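You operate a simulated robot arm through the tools that you are given. There is no shell and no other tool. Be economical: measure what you need, move in short steps, check, and stop when the job is done.

You are at the controls of a simulated two-armed robot. One attempt, no reset.

TASK
Take the blue cloth panel from the long table and lay it out flat on the near end of the long table.
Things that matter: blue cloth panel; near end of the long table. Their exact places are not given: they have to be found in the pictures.

Only the result counts: the job must be done as asked and must still hold three seconds after the hand-in. Knocking over, shifting, dropping, spilling or breaking anything else fails it. Flat cloth is picked up by pressing the open fingertips on it (5 to 10 N) and closing them slowly along it; thin cloth reads only 2 to 8 mm in the jaws.

THE ROBOT
Two 7-joint arms with two-finger parallel grippers on one trunk, on a base that drives. Base frame: it is fixed to the floor where the robot stands at the start and does not move with it; the origin is under the middle of the robot, x ahead of it, y to its left, z up; the surface under the hand at the start is at about z = 880. Lengths are in mm, angles in degrees, forces in N, time in s.
The left shoulder is at the start at [60, 143, 912], the right one opposite. With the tool pointing down near the work surface each hand reaches from about 280 to 700 mm from the robot's upright axis, wherever it stands, measured 20 degrees to its own side. Places, roughly: near end of the long table [1000, 2500, 900]. Payload 1.57 kg a hand.
Tool frame (each hand has its own): the origin (TCP) lies between the finger pads and is the grasp point; the fingertips stand 30 mm ahead of it; z points along the fingers, y is the line along which they close. The gripper opens to 110 mm. The fingers are 24 mm wide and 12 mm thick; the gripper's body (48 by 112 mm) begins 78 mm behind the TCP.
Orientation is that of the tool frame in the base frame, as [roll, pitch, yaw] about the fixed x, y, z axes, in that order (R = Rz(yaw) Ry(pitch) Rx(roll)). With the fingers straight down and closing along the base's y, the tool's x points along the base's -x, its y along +y and its z along -z.

THE INTERFACE
- The arms move only by the tool apply_moves. It takes "left_deltas", "right_deltas" or both (then of equal length, played together; a hand with none holds still); each is a list that holds one entry, the list of rows, each a list of 7 numbers: the turn, a rotation vector about the base's x, y, z in units of 6 degrees (1.0 is 6 degrees), then the shift along the base's x, y, z in units of 50 mm (1.0 is 50 mm), then the gripper command, from -1 (fully open) to 1 (shut), values between in proportion. In form: [[[rx, ry, rz, x, y, z, gripper], ...]]. A call has 1 to 10 rows; each row shifts and turns the commanded pose from where the row before left it. A call with a number of a shift or a turn outside -1 to 1 is refused whole. A row lasts 0.2 s, in which the tool goes at most 50 mm and 8.6 degrees; a call with a longer step from one row to the next is refused whole, and so is a gripper value outside its range. A pose out of reach is approached as far as the arm can. The call stops where the force on the tool passes 40 N (or 10 N more than at its start, if that is more) or the arm is blocked; 0.2 s more then pass. Each finger travels about 45 mm/s and halts on what it meets, pressing with about 43 N; the grip force reading is that of the motor and also rises with nothing between the fingers. The clock runs only during rows and for 0.2 s after the last one: add rows that do not move to give the fingers time. The reply holds the time, the measured pose of the TCP, the force on the tool along the base axes, the opening and the grip force, in the units named above and with some noise, with the torque about the TCP (base axes, N m) and any sound that the robot's microphone picked up, and new pictures: "pictures" is both (left out), scene, wrist or none (wrist: the cameras of the hands that moved).
- Cameras (640 x 400 px; columns grow to the right, rows downward): "scene" is now at [37.1, 9.1, 1528.1]; the picture's right is [0.01, -1.00, 0.00], its down [-0.74, -0.01, -0.67] and it looks along [0.67, 0.01, -0.74] (base axes); focal length 286 px, centre (320, 200). "left" rides on the left gripper at [70, -16, -141] in its tool frame; the picture's right is [0.23, 0.97, 0.00], its down [-0.86, 0.20, -0.48] and it looks along [-0.47, 0.11, 0.88] (tool axes); focal length 222 px, centre (320, 200). "right" rides on the right gripper at [70, 16, -141] in its tool frame; the picture's right is [-0.23, 0.97, 0.00], its down [-0.85, -0.20, -0.48] and it looks along [-0.47, -0.11, 0.88] (tool axes); focal length 222 px, centre (320, 200).
- lift_body(by): slides the trunk up (or, below 0, down) by that many mm; the arms and the scene camera ride with it, the base frame stays. It gives what a move gives, with no picture.
- steer(legs): drives the robot by 1 to 6 legs, each [ahead, left, turn to the left] in mm, mm and degrees, along the robot's own axes; the way and the turn of a leg run together, so that a leg with both is an arc; at most 1500 mm and 180 degrees a leg. The arms and the cameras ride along, it lands a little off, and it stops where it bumps. It gives what a move gives, and a new picture of the scene camera.
- head_to(pan, tilt): turns the head with the scene camera to pan (to the left, within 86 degrees either way) and tilt (down, from -29 to 69), counted from straight ahead of the robot. It gives what a move gives, and a new picture of the scene camera.
- measure_at(camera, pixels): there is no depth. For up to 12 entries [column, row, z] of the newest picture of that camera ("zoom" is the newest enlarged one), the place [x, y] in the base frame at which the ray of that pixel passes the height z, good to about 2 mm, but the place of the scene camera against the robot may be out by one fixed shift of up to 25 mm in any direction. The clock stands still meanwhile.
- zoom(camera, box): a new picture of the part [left, top, right, bottom] of that camera's present view, enlarged. The clock stands still meanwhile.
- job_done(): hands the job in; it is judged then, once.

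Go step by step. Measure first, check grasps and placings, and put right what went wrong. The budget is 80 turns and 260 pictures, counting those below and the enlarged ones. Unless the task says otherwise, let go and move clear before handing in, and close with one line.

The tools are called as name(argument=value, ...) on one line, values as JSON. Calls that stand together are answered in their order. apply_moves: Moves the arms, as the interface text tells. Its arguments: {"type":"object","properties":{"left_deltas":{"type":"array"},"right_deltas":{"type":"array"},"pictures":{"type":"string","enum":["both","scene","wrist","none"]}},"required":[]} The other tools are called the same way: lift_body (by) slides the trunk up or down; steer (legs) drives the base; head_to (pan, tilt) turns the head that bears the scene camera; measure_at (camera, pixels) gives the place at which the rays of pixels pass given heights; zoom (camera, box) takes an enlarged picture of a part of a camera's view; job_done () hands the job in.

At the start:

```text
time_s: 0.0
left_position: [589.6, 294.8, 1031.9]
left_ee_rot: [180.0, 0.0, -180.0]
left_contact_force: [0.6, 0.0, 1.2]
left_torque: [-0.01, 0.0, -0.01]
left_width: 109.9
left_gripper_force: 0.1
right_position: [439.6, -137.3, 1079.8]
right_ee_rot: [-179.9, 0.0, -180.0]
right_contact_force: [0.7, -0.7, 0.6]
right_torque: [-0.01, 0.04, 0.0]
right_width: 110.0
right_gripper_force: 0.0
trunk travel left (down, up): [-510.0, 80.0]
robot x, y, heading: [1.8, -3.9, -0.0]
head pan, tilt: [0.8, 47.9]
```

scene: 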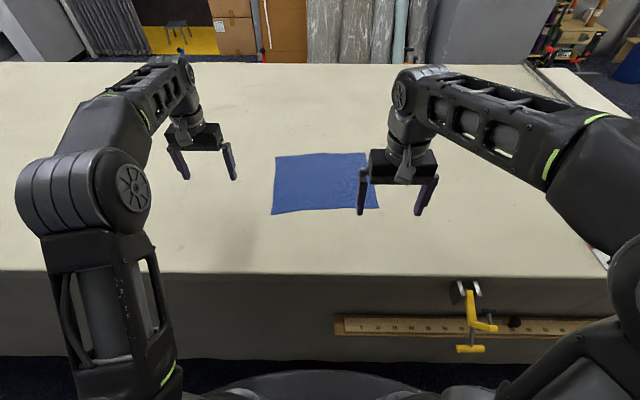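
right: 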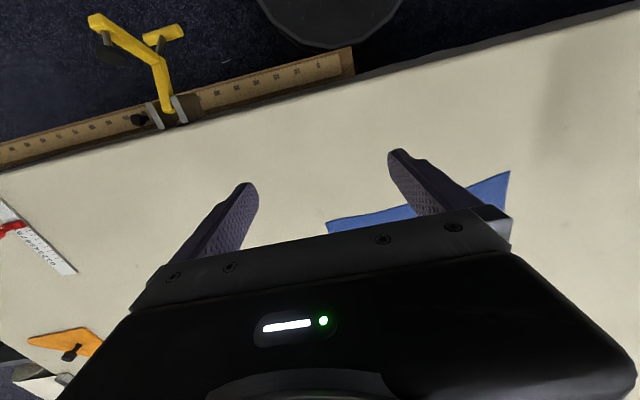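
left: 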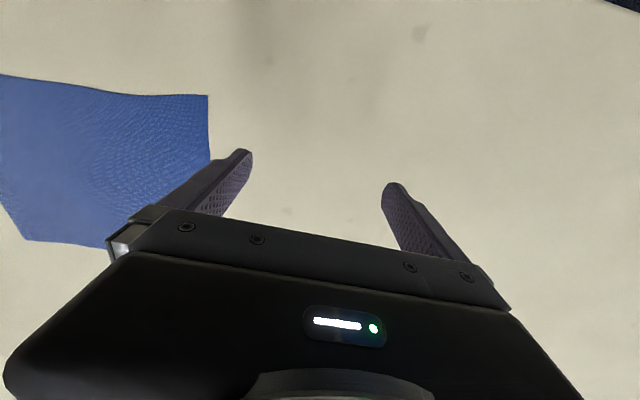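

The blue cloth lies flat at about pixels (275-380, 152-215). I'll measure its corners and turn the head left to look for the near end of the table.

measure_at(camera="scene", pixels=[[275, 156, 880], [367, 153, 880], [379, 208, 880], [272, 214, 880], [0, 272, 880], [580, 276, 880], [0, 65, 880], [520, 64, 880]])

head_to(pan=65, tilt=25)

```text
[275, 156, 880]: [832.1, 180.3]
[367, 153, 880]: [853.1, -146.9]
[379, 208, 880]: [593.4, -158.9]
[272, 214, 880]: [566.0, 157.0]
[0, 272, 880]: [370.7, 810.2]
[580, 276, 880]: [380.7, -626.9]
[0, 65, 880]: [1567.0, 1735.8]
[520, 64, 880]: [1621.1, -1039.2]
```

```text
time_s: 1.4
left_position: [590.2, 295.4, 1032.3]
left_ee_rot: [-179.9, 0.0, 180.0]
left_contact_force: [-1.2, -0.1, -0.3]
left_torque: [-0.01, -0.04, 0.03]
left_width: 109.7
left_gripper_force: 0.1
right_position: [440.4, -137.9, 1080.1]
right_ee_rot: [-180.0, 0.0, -180.0]
right_contact_force: [-0.1, -0.5, 0.3]
right_torque: [0.0, -0.01, -0.02]
right_width: 109.7
right_gripper_force: 0.0
trunk travel left (down, up): [-510.0, 80.0]
robot x, y, heading: [1.7, -3.5, 0.2]
head pan, tilt: [65.0, 25.0]
```

scene: 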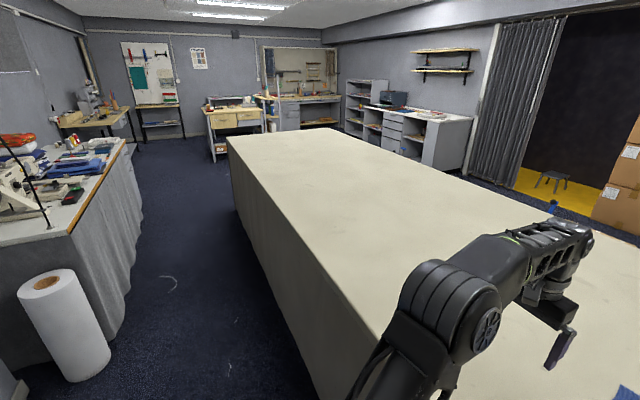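

The far corner of the table shows at about (228,137) and (335,128). I'll measure these to find the end of the table.

measure_at(camera="scene", pixels=[[228, 137, 880], [333, 128, 880], [300, 245, 880], [376, 340, 880], [228, 137, 900], [333, 128, 900]])

zoom(camera="scene", box=[200, 100, 400, 225])

head_to(pan=-65, tilt=25)

```text
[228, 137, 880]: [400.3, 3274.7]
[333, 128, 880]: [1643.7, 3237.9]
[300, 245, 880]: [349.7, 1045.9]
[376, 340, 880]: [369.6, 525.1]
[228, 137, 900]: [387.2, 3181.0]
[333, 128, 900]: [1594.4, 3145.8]
```

```text
3.20 times, centred on (300, 162) of scene
```

zoom: 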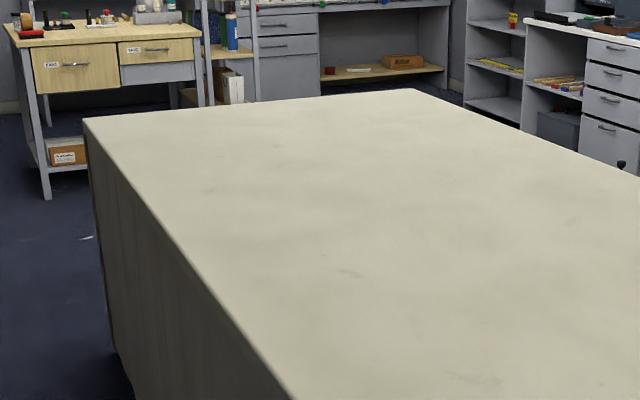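

```text
time_s: 3.5
left_position: [589.9, 295.9, 1033.3]
left_ee_rot: [180.0, 0.0, -180.0]
left_contact_force: [0.8, 0.3, 0.0]
left_torque: [-0.04, 0.0, -0.05]
left_width: 109.9
left_gripper_force: 0.1
right_position: [440.3, -136.4, 1079.6]
right_ee_rot: [180.0, 0.0, -180.0]
right_contact_force: [-0.6, 0.1, -0.1]
right_torque: [0.0, -0.02, -0.01]
right_width: 110.1
right_gripper_force: 0.1
trunk travel left (down, up): [-510.0, 80.0]
robot x, y, heading: [2.9, 0.6, 0.2]
head pan, tilt: [-65.0, 25.0]
```

scene: 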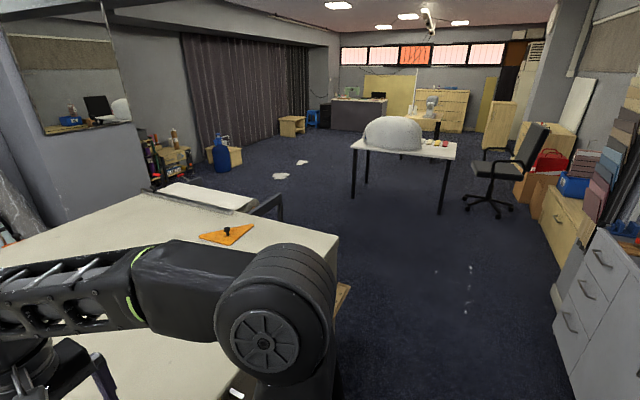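

The table's far-left end is near y≈3200, so the target spot is around [1000, 2500]. Now I'll get the cloth corners from the wrist cameras, which have no fixed shift, and turn the head back.

measure_at(camera="left", pixels=[[207, 95, 880], [1, 75, 880], [27, 239, 880], [211, 158, 880]])

measure_at(camera="right", pixels=[[328, 221, 880], [510, 171, 880], [637, 10, 880], [352, 72, 880], [330, 45, 200], [330, 45, 350]])

head_to(pan=0, tilt=60)

```text
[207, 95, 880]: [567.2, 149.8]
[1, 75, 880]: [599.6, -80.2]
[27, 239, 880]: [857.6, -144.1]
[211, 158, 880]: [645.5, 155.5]
```

```text
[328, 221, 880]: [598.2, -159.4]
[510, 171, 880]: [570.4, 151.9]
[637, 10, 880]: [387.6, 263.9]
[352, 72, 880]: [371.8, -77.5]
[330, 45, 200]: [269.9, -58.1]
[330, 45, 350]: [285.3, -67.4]
```

```text
time_s: 4.8
left_position: [590.2, 294.7, 1031.5]
left_ee_rot: [180.0, 0.0, -180.0]
left_contact_force: [0.2, 0.6, 0.2]
left_torque: [0.0, -0.03, 0.01]
left_width: 110.2
left_gripper_force: 0.1
right_position: [439.4, -138.2, 1080.3]
right_ee_rot: [179.8, 0.0, 180.0]
right_contact_force: [-0.9, 0.0, -0.1]
right_torque: [-0.01, 0.04, 0.01]
right_width: 110.0
right_gripper_force: 0.1
trunk travel left (down, up): [-510.0, 80.0]
robot x, y, heading: [1.3, 3.2, -0.2]
head pan, tilt: [0.0, 60.0]
```

scene: 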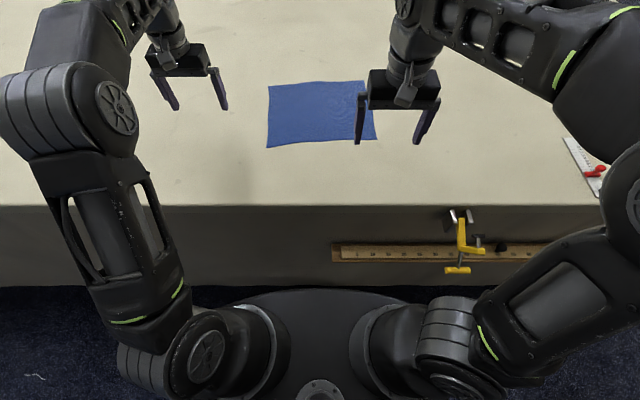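

Both wrist cameras agree: the cloth corners are near-left (568,151), near-right (598,-159), far-right (857,-145). I'll bring both hands above the two near corners with the jaws partly closed to about 40 mm.

apply_moves(left_deltas=[[[0, 0, 0, 0, -0.76, -0.4, 0.27], [0, 0, 0, 0, -0.76, -0.4, 0.27], [0, 0, 0, 0, -0.76, -0.4, 0.27], [0, 0, 0, 0, -0.76, -0.4, 0.27], [0, 0, 0, 0, -0.76, -0.4, 0.27], [0, 0, 0, 0, 0, 0, 0.27]]], right_deltas=[[[0, 0, 0, 0.684, 0.11, -0.6, 0.27], [0, 0, 0, 0.684, 0.11, -0.6, 0.27], [0, 0, 0, 0.684, 0.11, -0.6, 0.27], [0, 0, 0, 0.684, 0.11, -0.6, 0.27], [0, 0, 0, 0.684, 0.11, -0.6, 0.27], [0, 0, 0, 0, 0, 0, 0.27]]])

```text
time_s: 6.2
left_position: [589.6, 102.8, 933.2]
left_ee_rot: [-180.0, 0.1, 179.9]
left_contact_force: [-1.0, -0.1, -0.1]
left_torque: [0.03, -0.03, 0.0]
left_width: 40.5
left_gripper_force: 0.1
right_position: [609.9, -109.2, 929.0]
right_ee_rot: [179.9, 0.1, -179.9]
right_contact_force: [0.0, 0.9, -1.1]
right_torque: [-0.03, 0.01, -0.02]
right_width: 40.3
right_gripper_force: 0.1
trunk travel left (down, up): [-510.0, 80.0]
robot x, y, heading: [2.0, -0.5, 0.1]
head pan, tilt: [0.0, 60.0]
```

scene: 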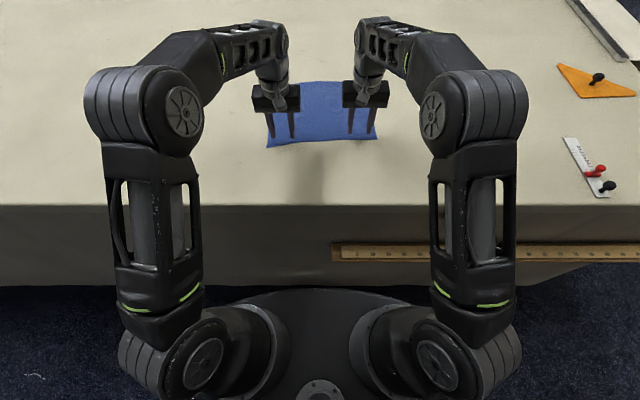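
right: 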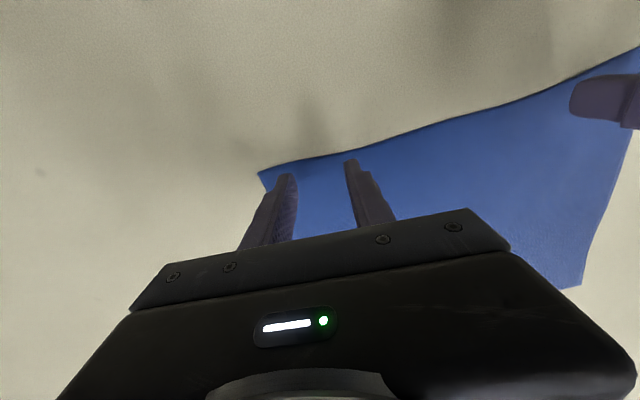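
left: 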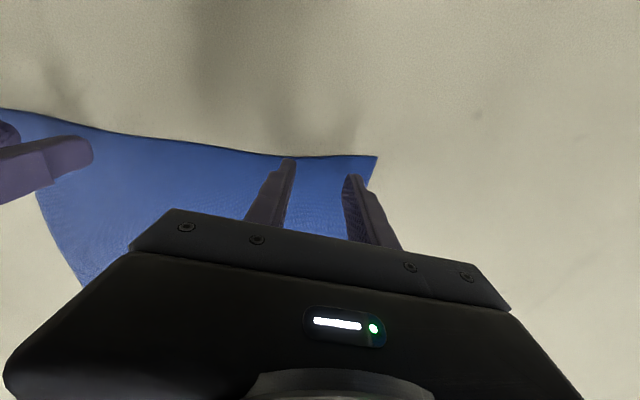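

The fingers straddle cloth just inside both near corners, with fingertips at (290,160)/(350,178) in the left view and (285,178)/(350,162) in the right. I'll descend to light contact.

apply_moves(left_deltas=[[[0, 0, 0, 0, 0, -0.2, 0.27], [0, 0, 0, 0, 0, -0.16, 0.27], [0, 0, 0, 0, 0, -0.08, 0.27]]], right_deltas=[[[0, 0, 0, 0, 0, -0.16, 0.27], [0, 0, 0, 0, 0, -0.12, 0.27], [0, 0, 0, 0, 0, -0.08, 0.27]]], pictures="none")

```text
time_s: 7.0
left_position: [591.0, 103.9, 912.1]
left_ee_rot: [-180.0, 0.1, -179.9]
left_contact_force: [0.8, 1.4, 2.8]
left_torque: [0.03, -0.01, 0.01]
left_width: 40.2
left_gripper_force: 0.0
right_position: [610.5, -109.9, 911.3]
right_ee_rot: [179.9, 0.0, -180.0]
right_contact_force: [0.4, -0.1, 1.7]
right_torque: [-0.02, 0.0, 0.0]
right_width: 40.3
right_gripper_force: 0.0
trunk travel left (down, up): [-510.0, 80.0]
robot x, y, heading: [0.6, 1.3, -0.0]
head pan, tilt: [0.0, 60.0]
```

apply_moves(left_deltas=[[[0, 0, 0, 0, 0, -0.03, 0.27], [0, 0, 0, 0, 0, 0, 0.27]]], right_deltas=[[[0, 0, 0, 0, 0, -0.04, 0.27], [0, 0, 0, 0, 0, 0, 0.27]]], pictures="none")

```text
time_s: 7.6
left_position: [591.2, 103.4, 911.9]
left_ee_rot: [-180.0, 0.4, 179.9]
left_contact_force: [3.5, 1.3, 13.6]
left_torque: [0.25, -0.07, -0.05]
left_width: 40.3
left_gripper_force: 0.0
right_position: [611.1, -110.6, 911.6]
right_ee_rot: [179.9, 0.2, 180.0]
right_contact_force: [1.6, -1.1, 9.9]
right_torque: [-0.15, 0.02, 0.0]
right_width: 40.3
right_gripper_force: 0.0
trunk travel left (down, up): [-510.0, 80.0]
robot x, y, heading: [-4.8, -0.3, 0.3]
head pan, tilt: [0.0, 60.0]
```

Contact is at about 14 N left and 10 N right. I'll ease each back a little to about 7 N and close slowly.

apply_moves(left_deltas=[[[0, 0, 0, 0, 0, 0.014, 0.3], [0, 0, 0, 0, 0, 0, 0.38], [0, 0, 0, 0, 0, 0, 0.46], [0, 0, 0, 0, 0, 0, 0.54], [0, 0, 0, 0, 0, 0, 0.62], [0, 0, 0, 0, 0, 0, 0.7], [0, 0, 0, 0, 0, 0, 0.78], [0, 0, 0, 0, 0, 0, 0.86], [0, 0, 0, 0, 0, 0, 0.94], [0, 0, 0, 0, 0, 0, 1]]], right_deltas=[[[0, 0, 0, 0, 0, 0.004, 0.3], [0, 0, 0, 0, 0, 0, 0.38], [0, 0, 0, 0, 0, 0, 0.46], [0, 0, 0, 0, 0, 0, 0.54], [0, 0, 0, 0, 0, 0, 0.62], [0, 0, 0, 0, 0, 0, 0.7], [0, 0, 0, 0, 0, 0, 0.78], [0, 0, 0, 0, 0, 0, 0.86], [0, 0, 0, 0, 0, 0, 0.94], [0, 0, 0, 0, 0, 0, 1]]])

```text
time_s: 9.8
left_position: [589.4, 103.1, 911.8]
left_ee_rot: [-179.9, 0.0, 179.9]
left_contact_force: [1.3, -7.0, 15.0]
left_torque: [-0.16, 0.02, 0.02]
left_width: 2.2
left_gripper_force: 24.1
right_position: [609.0, -111.0, 911.1]
right_ee_rot: [179.8, 0.2, -180.0]
right_contact_force: [-0.2, -0.7, 14.2]
right_torque: [-0.08, 0.05, 0.0]
right_width: 0.0
right_gripper_force: 21.8
trunk travel left (down, up): [-510.0, 80.0]
robot x, y, heading: [0.3, -1.2, -0.1]
head pan, tilt: [0.0, 60.0]
```

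scene: 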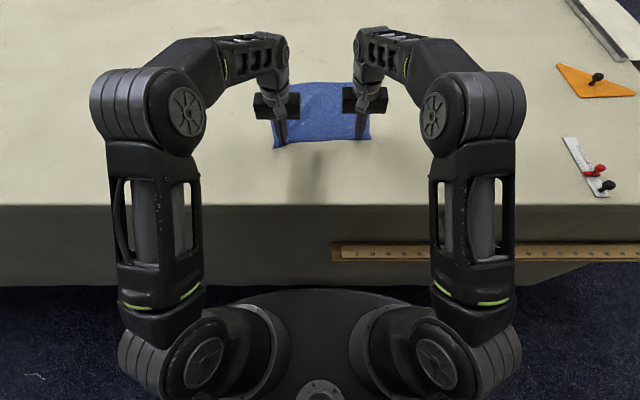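
right: 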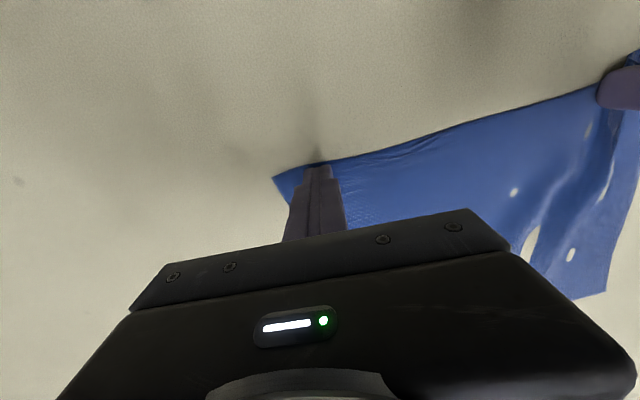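
left: 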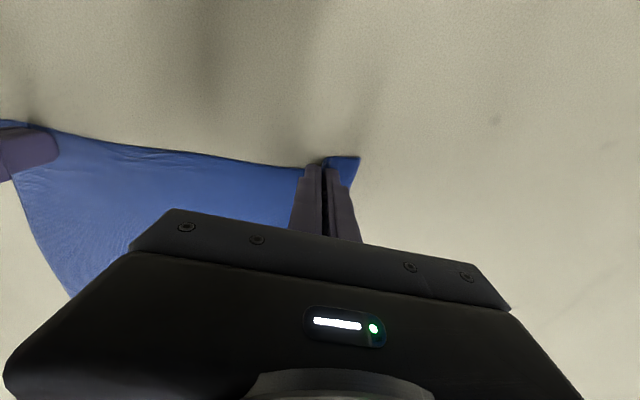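

The left hand holds cloth (2.2 mm), but the right jaw reads 0.0, so it missed. I'll raise the right slightly, reopen it, and measure its corner.

apply_moves(left_deltas=[[[0, 0, 0, 0, 0, 0.04, 1], [0, 0, 0, 0, 0, 0, 1], [0, 0, 0, 0, 0, 0, 1], [0, 0, 0, 0, 0, 0, 1]]], right_deltas=[[[0, 0, 0, 0, 0, 0.2, 1], [0, 0, 0, 0, 0, 0.1, 0.2], [0, 0, 0, 0, 0, 0, 0.2], [0, 0, 0, 0, 0, 0, 0.2]]], pictures="wrist")

measure_at(camera="right", pixels=[[272, 178, 880], [335, 160, 880], [440, 135, 880]])

```text
time_s: 10.8
left_position: [590.1, 105.4, 912.6]
left_ee_rot: [179.8, -0.1, 180.0]
left_contact_force: [-0.6, -1.2, 3.6]
left_torque: [-0.03, 0.04, 0.01]
left_width: 2.2
left_gripper_force: 23.4
right_position: [610.2, -111.2, 926.1]
right_ee_rot: [179.9, 0.0, 179.9]
right_contact_force: [-0.2, -0.8, -0.2]
right_torque: [-0.01, 0.0, -0.01]
right_width: 43.8
right_gripper_force: 0.1
trunk travel left (down, up): [-510.0, 80.0]
robot x, y, heading: [0.6, -0.9, 0.3]
head pan, tilt: [0.0, 60.0]
```

right: 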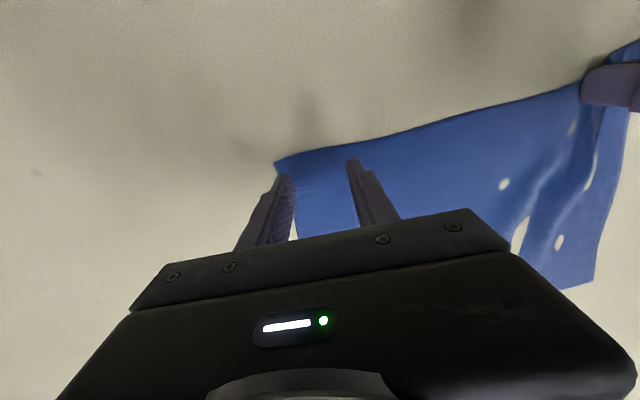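
left: 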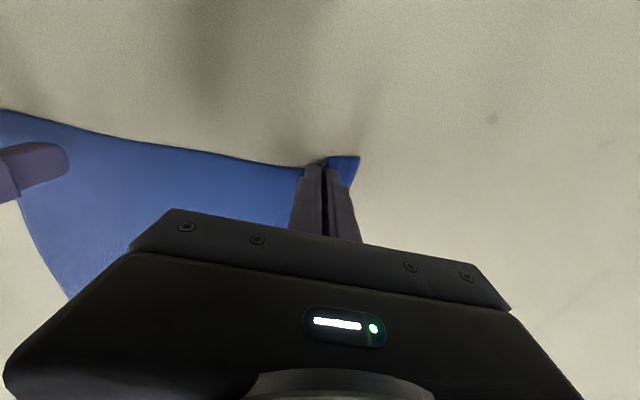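

```text
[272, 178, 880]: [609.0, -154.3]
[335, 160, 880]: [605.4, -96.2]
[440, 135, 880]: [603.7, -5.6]
```

The cloth's near-right corner is now at (275,163) in the right view, and the outer finger is almost on its edge. I'll shift the right hand 17 mm to the left and go down to contact.

apply_moves(right_deltas=[[[0, 0, 0, 0, 0.34, 0, 0.2], [0, 0, 0, 0, 0, -0.14, 0.2], [0, 0, 0, 0, 0, -0.1, 0.2], [0, 0, 0, 0, 0, -0.06, 0.2], [0, 0, 0, 0, 0, -0.03, 0.2]]], pictures="wrist")

```text
time_s: 12.0
left_position: [590.3, 105.3, 912.5]
left_ee_rot: [-180.0, 0.1, -180.0]
left_contact_force: [1.1, -0.1, -0.5]
left_torque: [0.0, -0.02, 0.0]
left_width: 2.3
left_gripper_force: 23.6
right_position: [611.1, -91.2, 912.0]
right_ee_rot: [180.0, 0.3, 179.9]
right_contact_force: [0.1, 0.1, 18.3]
right_torque: [-0.32, 0.15, -0.04]
right_width: 44.0
right_gripper_force: 0.3
trunk travel left (down, up): [-510.0, 80.0]
robot x, y, heading: [-3.1, -0.6, 0.0]
head pan, tilt: [0.0, 60.0]
```

right: 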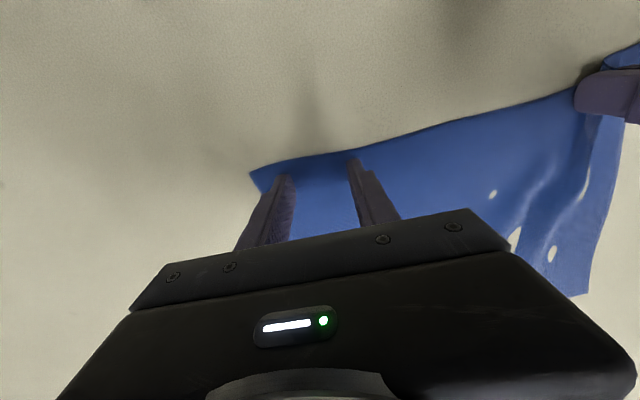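

The right hand now presses at 18 N with both fingers on cloth. I'll ease off to about 8 N and close more slowly.

apply_moves(right_deltas=[[[0, 0, 0, 0, 0, -0.0, 0.2], [0, 0, 0, 0, 0, 0.026, 0.2], [0, 0, 0, 0, 0, 0, 0.23], [0, 0, 0, 0, 0, 0, 0.27], [0, 0, 0, 0, 0, 0, 0.31], [0, 0, 0, 0, 0, 0, 0.35], [0, 0, 0, 0, 0, 0, 0.39], [0, 0, 0, 0, 0, 0, 0.43], [0, 0, 0, 0, 0, 0, 0.47], [0, 0, 0, 0, 0, 0, 0.51]]], pictures="wrist")

```text
time_s: 14.2
left_position: [587.9, 103.3, 912.7]
left_ee_rot: [-180.0, 0.1, -179.9]
left_contact_force: [-0.3, -3.1, -0.9]
left_torque: [-0.08, 0.01, 0.0]
left_width: 1.9
left_gripper_force: 23.5
right_position: [608.9, -93.0, 910.6]
right_ee_rot: [179.9, 0.2, -180.0]
right_contact_force: [1.4, -0.8, 27.7]
right_torque: [-0.36, 0.1, -0.02]
right_width: 28.6
right_gripper_force: 3.4
trunk travel left (down, up): [-510.0, 80.0]
robot x, y, heading: [-0.8, -1.0, -0.1]
head pan, tilt: [0.0, 60.0]
```

right: 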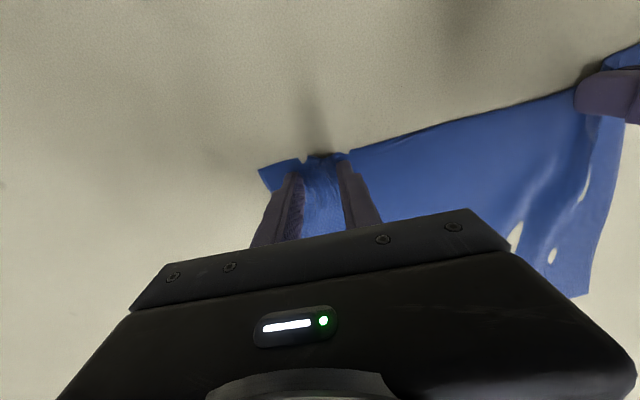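

The cloth is buckling up between the fingers at (320,165), but the force has climbed to 28 N. I'll ease up by 2 mm and keep closing.

apply_moves(right_deltas=[[[0, 0, 0, 0, 0, 0.02, 0.55], [0, 0, 0, 0, 0, 0.02, 0.6], [0, 0, 0, 0, 0, 0, 0.65], [0, 0, 0, 0, 0, 0, 0.7], [0, 0, 0, 0, 0, 0, 0.75], [0, 0, 0, 0, 0, 0, 0.8], [0, 0, 0, 0, 0, 0, 0.86], [0, 0, 0, 0, 0, 0, 0.92], [0, 0, 0, 0, 0, 0, 1], [0, 0, 0, 0, 0, 0, 1]]], pictures="wrist")

```text
time_s: 16.4
left_position: [590.3, 105.3, 911.9]
left_ee_rot: [-180.0, 0.0, -180.0]
left_contact_force: [0.3, 0.0, -0.3]
left_torque: [-0.01, -0.02, -0.03]
left_width: 2.5
left_gripper_force: 23.7
right_position: [611.0, -92.3, 911.4]
right_ee_rot: [-180.0, 0.0, 180.0]
right_contact_force: [-0.7, -0.1, -0.1]
right_torque: [-0.01, 0.0, 0.0]
right_width: 0.1
right_gripper_force: 21.2
trunk travel left (down, up): [-510.0, 80.0]
robot x, y, heading: [-2.3, -2.3, -0.0]
head pan, tilt: [0.0, 60.0]
```

right: 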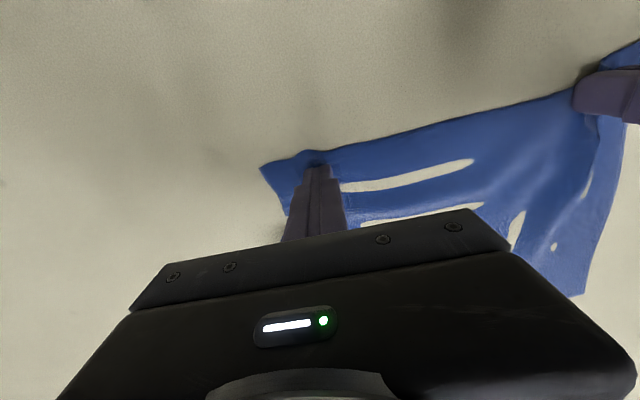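

The force dropped to zero when I raised, so the cloth slipped out (0.1 mm). I'll lift, reopen and press again, keeping the load on this time.

apply_moves(right_deltas=[[[0, 0, 0, 0, 0, 0.3, 1], [0, 0, 0, 0, 0, 0, 0.1], [0, 0, 0, 0, 0, 0, 0.1], [0, 0, 0, 0, 0, 0, 0.1], [0, 0, 0, 0, 0.06, 0, 0.1]]], pictures="wrist")

```text
time_s: 17.6
left_position: [590.4, 104.9, 911.2]
left_ee_rot: [-180.0, 0.0, -180.0]
left_contact_force: [0.1, -0.4, -0.4]
left_torque: [0.06, 0.01, -0.03]
left_width: 2.1
left_gripper_force: 23.6
right_position: [611.7, -90.8, 927.2]
right_ee_rot: [-180.0, 0.0, -180.0]
right_contact_force: [0.4, -0.1, 0.6]
right_torque: [-0.02, 0.04, 0.02]
right_width: 49.3
right_gripper_force: 0.1
trunk travel left (down, up): [-510.0, 80.0]
robot x, y, heading: [0.4, 0.9, 0.0]
head pan, tilt: [0.0, 60.0]
```

right: 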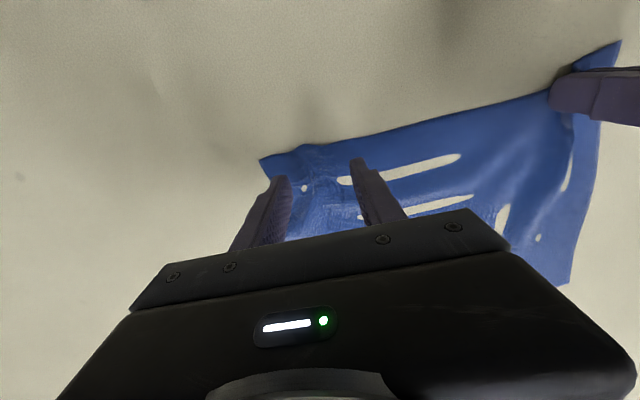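

I'll shift the right hand 8 mm further onto the cloth and press down again.

apply_moves(right_deltas=[[[0, 0, 0, 0, 0.16, -0.1, 0.1], [0, 0, 0, 0, 0, -0.15, 0.1], [0, 0, 0, 0, 0, -0.06, 0.1], [0, 0, 0, 0, 0, 0, 0.1], [0, 0, 0, 0, 0, 0, 0.1]]], pictures="none")

```text
time_s: 18.8
left_position: [590.1, 104.2, 912.1]
left_ee_rot: [180.0, 0.0, -180.0]
left_contact_force: [-0.5, 0.2, 0.6]
left_torque: [0.01, -0.01, 0.02]
left_width: 1.8
left_gripper_force: 24.0
right_position: [611.1, -82.4, 912.9]
right_ee_rot: [180.0, 0.0, -179.9]
right_contact_force: [0.7, 0.0, 0.3]
right_torque: [-0.02, 0.0, 0.0]
right_width: 49.5
right_gripper_force: 0.1
trunk travel left (down, up): [-510.0, 80.0]
robot x, y, heading: [1.9, 0.3, -0.1]
head pan, tilt: [0.0, 60.0]
```

apply_moves(right_deltas=[[[0, 0, 0, 0, 0, -0.04, 0.1], [0, 0, 0, 0, 0, 0, 0.1], [0, 0, 0, 0, 0, 0, 0.1]]], pictures="none")

```text
time_s: 19.6
left_position: [590.7, 104.8, 912.5]
left_ee_rot: [-180.0, 0.0, -179.9]
left_contact_force: [-0.2, 0.4, 0.4]
left_torque: [0.0, 0.01, 0.0]
left_width: 1.9
left_gripper_force: 23.6
right_position: [611.3, -82.3, 911.6]
right_ee_rot: [179.8, 0.2, -180.0]
right_contact_force: [2.8, -0.6, 10.8]
right_torque: [-0.19, 0.0, 0.0]
right_width: 49.6
right_gripper_force: 0.1
trunk travel left (down, up): [-510.0, 80.0]
robot x, y, heading: [-1.8, -3.4, 0.0]
head pan, tilt: [0.0, 60.0]
```

The load is 10.8 N, so I'll close slowly halfway and check the force.

apply_moves(right_deltas=[[[0, 0, 0, 0, 0, 0, 0.16], [0, 0, 0, 0, 0, 0, 0.22], [0, 0, 0, 0, 0, 0, 0.28], [0, 0, 0, 0, 0, 0, 0.34], [0, 0, 0, 0, 0, 0, 0.4], [0, 0, 0, 0, 0, 0, 0.46], [0, 0, 0, 0, 0, 0, 0.52]]], pictures="wrist")

```text
time_s: 21.2
left_position: [589.0, 103.9, 912.8]
left_ee_rot: [-180.0, 0.2, -179.9]
left_contact_force: [-0.4, -1.2, -0.8]
left_torque: [-0.04, 0.03, 0.0]
left_width: 2.3
left_gripper_force: 23.6
right_position: [610.6, -82.5, 911.3]
right_ee_rot: [179.8, 0.2, 180.0]
right_contact_force: [1.2, -2.3, 19.9]
right_torque: [-0.22, 0.11, 0.01]
right_width: 27.7
right_gripper_force: 0.6
trunk travel left (down, up): [-510.0, 80.0]
robot x, y, heading: [-0.5, 3.1, -0.3]
head pan, tilt: [0.0, 60.0]
```

right: 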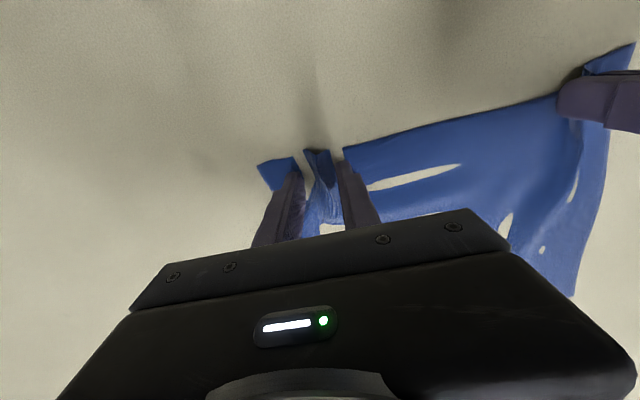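

A clear fold stands between the fingers at (318,175). I'll ease off by only 0.6 mm and finish closing.

apply_moves(right_deltas=[[[0, 0, 0, 0, 0, 0.012, 0.56], [0, 0, 0, 0, 0, 0, 0.62], [0, 0, 0, 0, 0, 0, 0.68], [0, 0, 0, 0, 0, 0, 0.74], [0, 0, 0, 0, 0, 0, 0.8], [0, 0, 0, 0, 0, 0, 0.86], [0, 0, 0, 0, 0, 0, 0.92], [0, 0, 0, 0, 0, 0, 1], [0, 0, 0, 0, 0, 0, 1], [0, 0, 0, 0, 0, 0, 1]]], pictures="wrist")

```text
time_s: 23.4
left_position: [589.5, 103.1, 911.9]
left_ee_rot: [-179.7, 0.0, 180.0]
left_contact_force: [1.7, -20.8, 0.4]
left_torque: [-0.67, 0.0, -0.24]
left_width: 2.4
left_gripper_force: 24.1
right_position: [609.5, -79.5, 911.1]
right_ee_rot: [179.7, 0.1, -179.9]
right_contact_force: [-1.7, 21.2, 12.9]
right_torque: [0.56, 0.13, 0.01]
right_width: 2.0
right_gripper_force: 23.9
trunk travel left (down, up): [-510.0, 80.0]
robot x, y, heading: [1.3, 2.9, -0.1]
head pan, tilt: [0.0, 60.0]
```

right: 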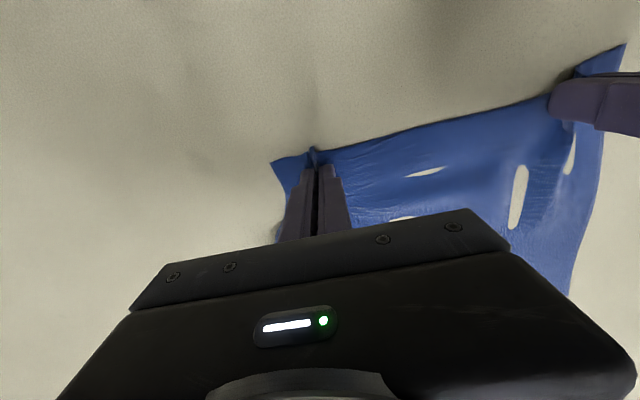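

Both hands now hold cloth (2.4 and 2.0 mm), but it is taut between them with 21 N along y. I'll bring the hands 6 mm each closer, then lift.

apply_moves(left_deltas=[[[0, 0, 0, 0, -0.06, 0.04, 1], [0, 0, 0, 0, -0.08, 0.1, 1], [0, 0, 0, 0, 0, 0.3, 1], [0, 0, 0, 0, 0, 0.5, 1], [0, 0, 0, 0, 0, 0.5, 1], [0, 0, 0, 0, 0, 0.5, 1], [0, 0, 0, 0, 0, 0, 1]]], right_deltas=[[[0, 0, 0, 0, 0.06, 0.04, 1], [0, 0, 0, 0, 0.08, 0.1, 1], [0, 0, 0, 0, 0, 0.3, 1], [0, 0, 0, 0, 0, 0.5, 1], [0, 0, 0, 0, 0, 0.5, 1], [0, 0, 0, 0, 0, 0.5, 1], [0, 0, 0, 0, 0, 0, 1]]])

```text
time_s: 25.0
left_position: [590.9, 97.2, 1008.6]
left_ee_rot: [180.0, 0.0, -180.0]
left_contact_force: [-0.1, -0.4, 0.2]
left_torque: [0.01, 0.02, 0.03]
left_width: 2.3
left_gripper_force: 24.0
right_position: [610.8, -74.3, 1006.7]
right_ee_rot: [-180.0, 0.0, 180.0]
right_contact_force: [0.2, 0.6, -0.5]
right_torque: [-0.03, 0.02, 0.02]
right_width: 2.1
right_gripper_force: 23.7
trunk travel left (down, up): [-510.0, 80.0]
robot x, y, heading: [0.3, -2.5, -0.1]
head pan, tilt: [0.0, 60.0]
```

scene: 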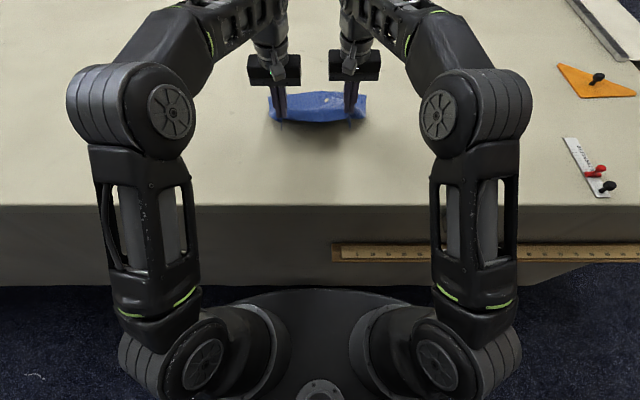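
right: 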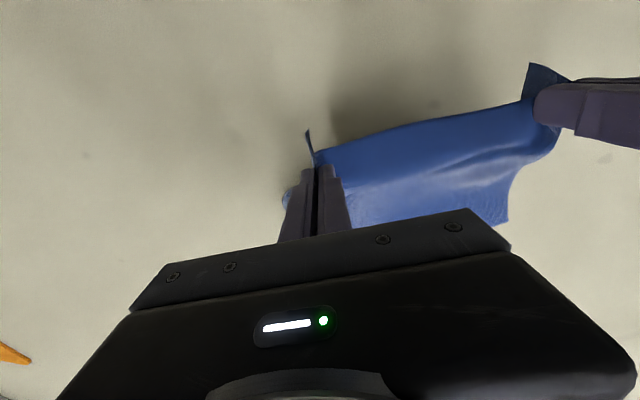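
left: 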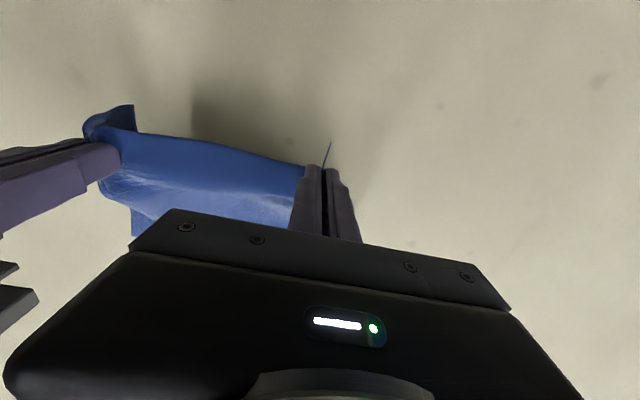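

The grip holds and the cloth is coming off the table. I'll lift another 120 mm with the arms and 80 mm with the trunk so it hangs clear.

apply_moves(left_deltas=[[[0, 0, 0, 0, 0, 0.6, 1], [0, 0, 0, 0, 0, 0.6, 1], [0, 0, 0, 0, 0, 0.6, 1], [0, 0, 0, 0, 0, 0.6, 1], [0, 0, 0, 0, 0, 0, 1]]], right_deltas=[[[0, 0, 0, 0, 0, 0.6, 1], [0, 0, 0, 0, 0, 0.6, 1], [0, 0, 0, 0, 0, 0.6, 1], [0, 0, 0, 0, 0, 0.6, 1], [0, 0, 0, 0, 0, 0, 1]]], pictures="none")

lift_body(by=75)

head_to(pan=0, tilt=48)

```text
time_s: 26.2
left_position: [591.9, 96.9, 1029.4]
left_ee_rot: [179.9, 0.0, 180.0]
left_contact_force: [0.6, -0.7, -0.6]
left_torque: [0.0, 0.0, -0.03]
left_width: 2.0
left_gripper_force: 23.9
left hand out of reach, approached as far as the arm can: row 1, 2, 3, 4
right_position: [610.2, -73.9, 1006.1]
right_ee_rot: [179.9, -0.1, -180.0]
right_contact_force: [0.6, 0.1, 0.2]
right_torque: [0.0, 0.01, 0.01]
right_width: 1.9
right_gripper_force: 23.6
right hand out of reach, approached as far as the arm can: row 1, 2, 3, 4
trunk travel left (down, up): [-510.0, 80.0]
robot x, y, heading: [2.5, -0.9, -0.0]
head pan, tilt: [0.0, 60.0]
```

```text
time_s: 27.3
left_position: [591.9, 96.6, 1104.0]
left_ee_rot: [180.0, 0.0, -180.0]
left_contact_force: [-0.4, 0.8, -0.9]
left_torque: [-0.01, 0.01, -0.02]
left_width: 2.6
left_gripper_force: 24.1
right_position: [609.5, -73.7, 1082.4]
right_ee_rot: [-179.9, 0.0, 180.0]
right_contact_force: [-0.1, -0.9, -0.1]
right_torque: [0.04, -0.01, 0.04]
right_width: 1.6
right_gripper_force: 23.6
trunk travel left (down, up): [-585.0, 5.0]
robot x, y, heading: [0.5, 1.5, -0.0]
head pan, tilt: [0.0, 60.0]
```

```text
time_s: 28.1
left_position: [590.3, 97.5, 1103.1]
left_ee_rot: [180.0, 0.0, 180.0]
left_contact_force: [0.3, 0.9, 0.2]
left_torque: [-0.02, -0.01, 0.01]
left_width: 1.8
left_gripper_force: 24.5
right_position: [609.3, -73.9, 1082.5]
right_ee_rot: [179.9, 0.1, 180.0]
right_contact_force: [0.3, 0.0, -0.5]
right_torque: [-0.03, 0.0, 0.02]
right_width: 2.0
right_gripper_force: 23.4
trunk travel left (down, up): [-585.0, 5.0]
robot x, y, heading: [0.3, 2.1, 0.0]
head pan, tilt: [0.0, 48.0]
```

scene: 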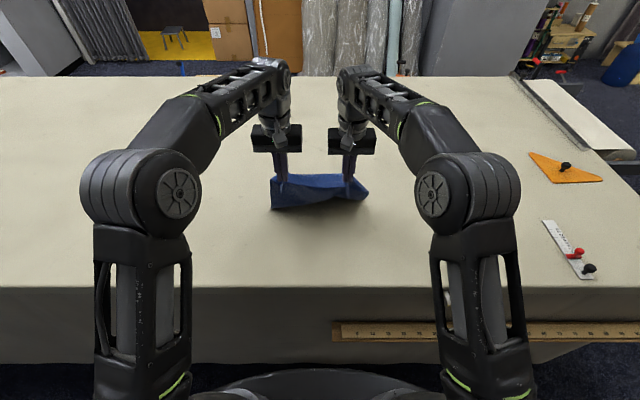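

Both hands hold, but the reach limit stopped the lift. I'll draw the hands back toward the robot, about 150–170 mm, and raise them to about 1190.

apply_moves(left_deltas=[[[0, 0, 0, -0.5, 0, 0, 1], [0, 0, 0, -0.5, 0, 0, 1], [0, 0, 0, -0.5, 0, 0.2, 1], [0, 0, 0, -0.5, 0, 0.4, 1], [0, 0, 0, -0.5, 0, 0.4, 1], [0, 0, 0, -0.5, 0, 0.4, 1], [0, 0, 0, 0, 0, 0.4, 1], [0, 0, 0, 0, 0, 0, 1]]], right_deltas=[[[0, 0, 0, -0.6, 0, 0, 1], [0, 0, 0, -0.6, 0, 0.2, 1], [0, 0, 0, -0.6, 0, 0.4, 1], [0, 0, 0, -0.6, 0, 0.4, 1], [0, 0, 0, -0.5, 0, 0.4, 1], [0, 0, 0, -0.5, 0, 0.4, 1], [0, 0, 0, 0, 0, 0.4, 1], [0, 0, 0, 0, 0, 0, 1]]], pictures="scene")

```text
time_s: 29.9
left_position: [439.5, 95.0, 1174.1]
left_ee_rot: [-180.0, 0.1, -180.0]
left_contact_force: [-1.2, 0.3, 0.0]
left_torque: [0.01, -0.02, 0.0]
left_width: 2.1
left_gripper_force: 23.3
left hand out of reach, approached as far as the arm can: row 7
right_position: [437.9, -74.6, 1172.3]
right_ee_rot: [179.9, 0.0, -180.0]
right_contact_force: [-0.3, -0.6, 0.4]
right_torque: [0.04, -0.02, 0.0]
right_width: 1.8
right_gripper_force: 23.4
right hand out of reach, approached as far as the arm can: row 7
trunk travel left (down, up): [-585.0, 5.0]
robot x, y, heading: [-1.1, -1.2, -0.2]
head pan, tilt: [0.0, 48.0]
```

scene: 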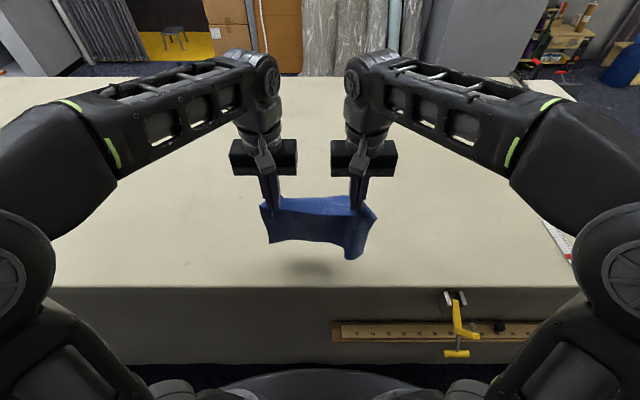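

The cloth hangs clear of the table, and both grips hold. Before driving left I'll check the corridor, because of the white roll and bench I saw there.

head_to(pan=86, tilt=35)

```text
time_s: 31.5
left_position: [441.0, 95.7, 1173.7]
left_ee_rot: [-180.0, 0.1, -180.0]
left_contact_force: [0.4, 0.5, -0.9]
left_torque: [0.01, 0.01, 0.01]
left_width: 2.2
left_gripper_force: 24.4
right_position: [440.0, -73.5, 1172.3]
right_ee_rot: [179.8, 0.1, -180.0]
right_contact_force: [0.1, 0.6, -0.2]
right_torque: [0.02, -0.05, -0.01]
right_width: 1.8
right_gripper_force: 23.6
trunk travel left (down, up): [-585.0, 5.0]
robot x, y, heading: [-1.5, -2.0, -0.1]
head pan, tilt: [85.9, 35.0]
```

scene: 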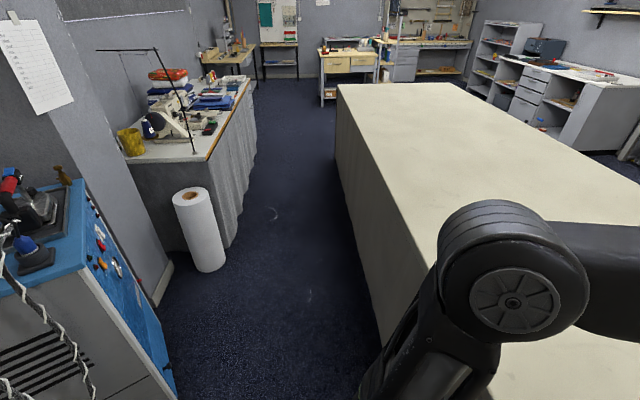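

measure_at(camera="scene", pixels=[[212, 270, 0], [226, 260, 0], [176, 385, 0], [178, 399, 0], [229, 246, 0], [205, 188, 600], [257, 110, 0], [380, 345, 0], [338, 165, 0], [150, 300, 0]])

```text
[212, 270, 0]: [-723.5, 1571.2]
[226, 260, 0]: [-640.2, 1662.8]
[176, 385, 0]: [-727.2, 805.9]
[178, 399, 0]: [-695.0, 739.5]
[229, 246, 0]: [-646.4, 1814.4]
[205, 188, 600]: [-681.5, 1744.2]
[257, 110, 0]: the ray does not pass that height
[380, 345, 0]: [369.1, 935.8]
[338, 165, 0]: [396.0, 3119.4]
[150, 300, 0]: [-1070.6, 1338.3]
```

The corridor is clear, with obstacles at x < -640 and the table edge at x ≈ 370. I'll drive straight left along the table in two legs.

steer(legs=[[0, 1240, 0], [0, 1240, 0]])

head_to(pan=0, tilt=55)

```text
time_s: 43.8
left_position: [476.6, 2603.3, 1173.7]
left_ee_rot: [-180.0, 0.2, 179.1]
left_contact_force: [0.5, -0.5, 0.3]
left_torque: [0.0, -0.02, -0.01]
left_width: 2.1
left_gripper_force: 23.5
right_position: [470.9, 2433.6, 1172.4]
right_ee_rot: [180.0, 0.1, 179.1]
right_contact_force: [-0.1, 0.1, -0.4]
right_torque: [-0.05, 0.01, 0.01]
right_width: 2.2
right_gripper_force: 23.6
trunk travel left (down, up): [-585.0, 5.0]
robot x, y, heading: [32.9, 2513.2, -1.0]
head pan, tilt: [85.9, 35.0]
```

scene: 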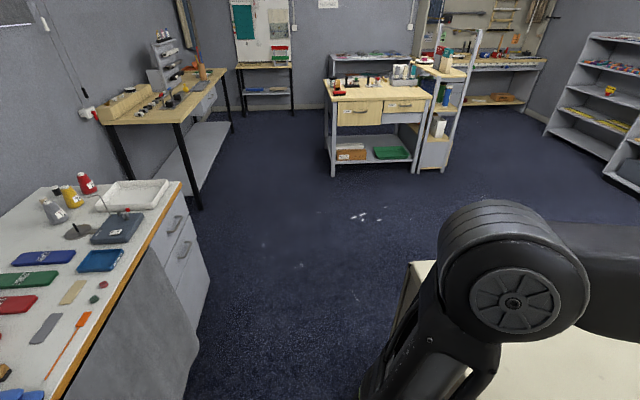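

```text
time_s: 45.4
left_position: [475.8, 2603.4, 1173.9]
left_ee_rot: [-180.0, 0.1, 179.2]
left_contact_force: [0.1, 0.9, 0.8]
left_torque: [-0.03, -0.03, -0.01]
left_width: 2.2
left_gripper_force: 24.0
right_position: [472.1, 2434.2, 1172.2]
right_ee_rot: [179.8, 0.1, 179.1]
right_contact_force: [-0.4, -0.1, -0.2]
right_torque: [0.02, -0.03, 0.01]
right_width: 2.2
right_gripper_force: 24.2
trunk travel left (down, up): [-585.0, 5.0]
robot x, y, heading: [33.3, 2514.8, -1.2]
head pan, tilt: [0.0, 55.0]
```

scene: 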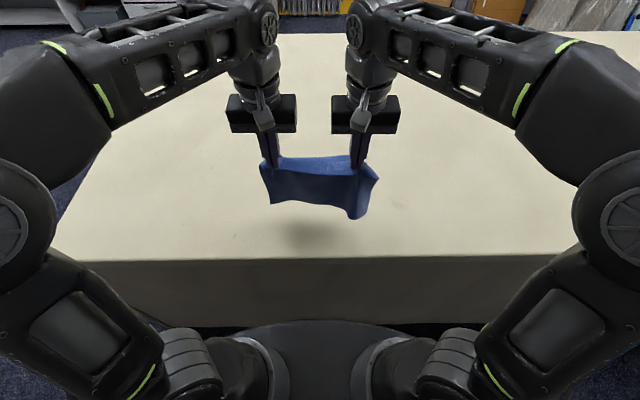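

The cloth arrived, hanging at y≈2520 over the clear end of the table. To lay it deeper, I'll nudge the base 30 mm ahead. Then I'll tilt the fingers forward for more reach, so the free edge lands far out and I can draw back while lowering.

steer(legs=[[30, 0, 1]])

apply_moves(left_deltas=[[[0, -1, 0, 0, 0, 0, 1], [0, -1, 0, 0, 0, 0, 1], [0, -1, 0, 0.2, 0, 0, 1], [0, -1, 0, 0.4, 0, 0, 1], [0, -1, 0, 0.4, 0, 0, 1], [0, -1, 0, 0.4, 0, 0, 1], [0, -1, 0, 0.4, 0, 0, 1], [0, -1, 0, 0.4, 0, 0, 1], [0, 0, 0, 0, 0, 0, 1]]], right_deltas=[[[0, -1, 0, 0, 0, 0, 1], [0, -1, 0, 0, 0, 0, 1], [0, -1, 0, 0.2, 0, 0, 1], [0, -1, 0, 0.4, 0, 0, 1], [0, -1, 0, 0.4, 0, 0, 1], [0, -1, 0, 0.4, 0, 0, 1], [0, -1, 0, 0.4, 0, 0, 1], [0, -1, 0, 0.4, 0, 0, 1], [0, 0, 0, 0, 0, 0, 1]]])

```text
time_s: 46.2
left_position: [506.2, 2611.6, 1170.7]
left_ee_rot: [-180.0, 0.0, -179.9]
left_contact_force: [0.3, 0.3, -0.4]
left_torque: [0.0, 0.06, 0.03]
left_width: 1.9
left_gripper_force: 23.8
right_position: [503.7, 2442.1, 1171.9]
right_ee_rot: [179.9, 0.0, -179.8]
right_contact_force: [0.4, 0.2, -0.3]
right_torque: [-0.02, 0.06, 0.01]
right_width: 1.9
right_gripper_force: 23.8
trunk travel left (down, up): [-585.0, 5.0]
robot x, y, heading: [63.7, 2517.7, -0.0]
head pan, tilt: [0.0, 55.0]
```

scene: 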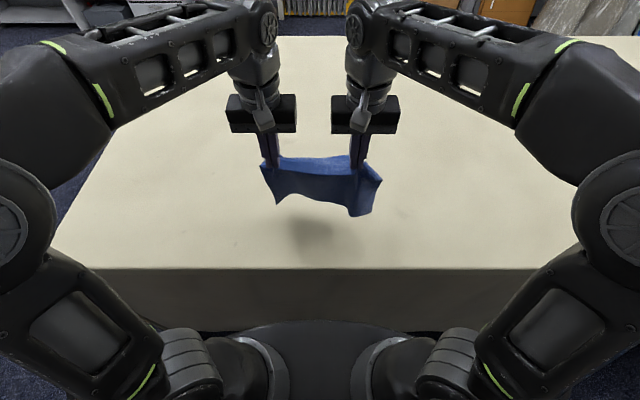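

```text
time_s: 48.2
left_position: [614.3, 2609.7, 1173.2]
left_ee_rot: [-179.9, 48.2, -179.9]
left_contact_force: [0.7, 0.1, -0.7]
left_torque: [0.03, -0.01, 0.04]
left_width: 2.2
left_gripper_force: 23.6
right_position: [612.2, 2441.9, 1169.5]
right_ee_rot: [-180.0, 48.1, -179.9]
right_contact_force: [0.6, -0.2, -0.5]
right_torque: [-0.02, -0.03, 0.04]
right_width: 2.0
right_gripper_force: 24.0
trunk travel left (down, up): [-585.0, 5.0]
robot x, y, heading: [64.3, 2513.7, 0.1]
head pan, tilt: [0.0, 55.0]
```

scene: 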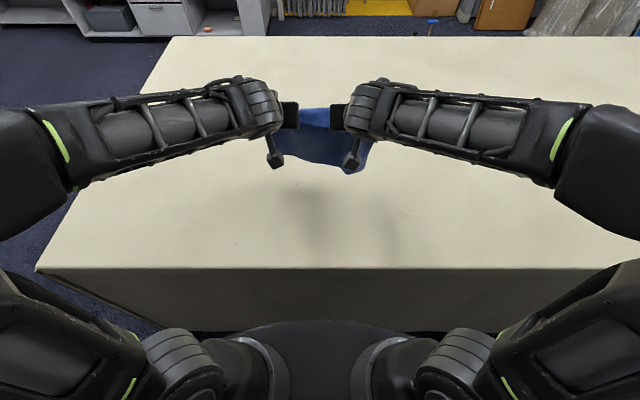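
right: 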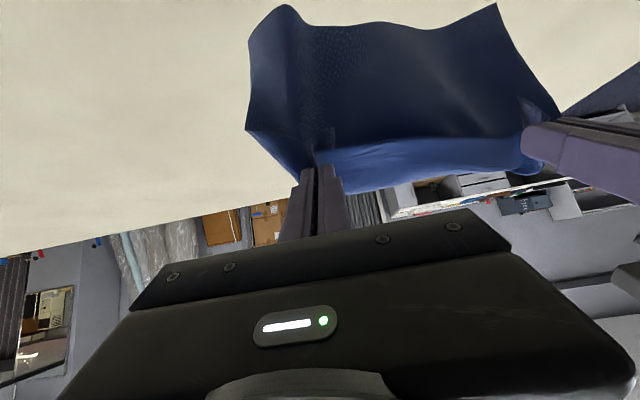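
left: 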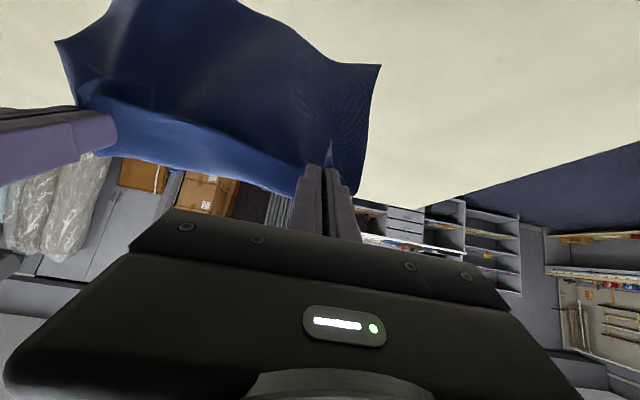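

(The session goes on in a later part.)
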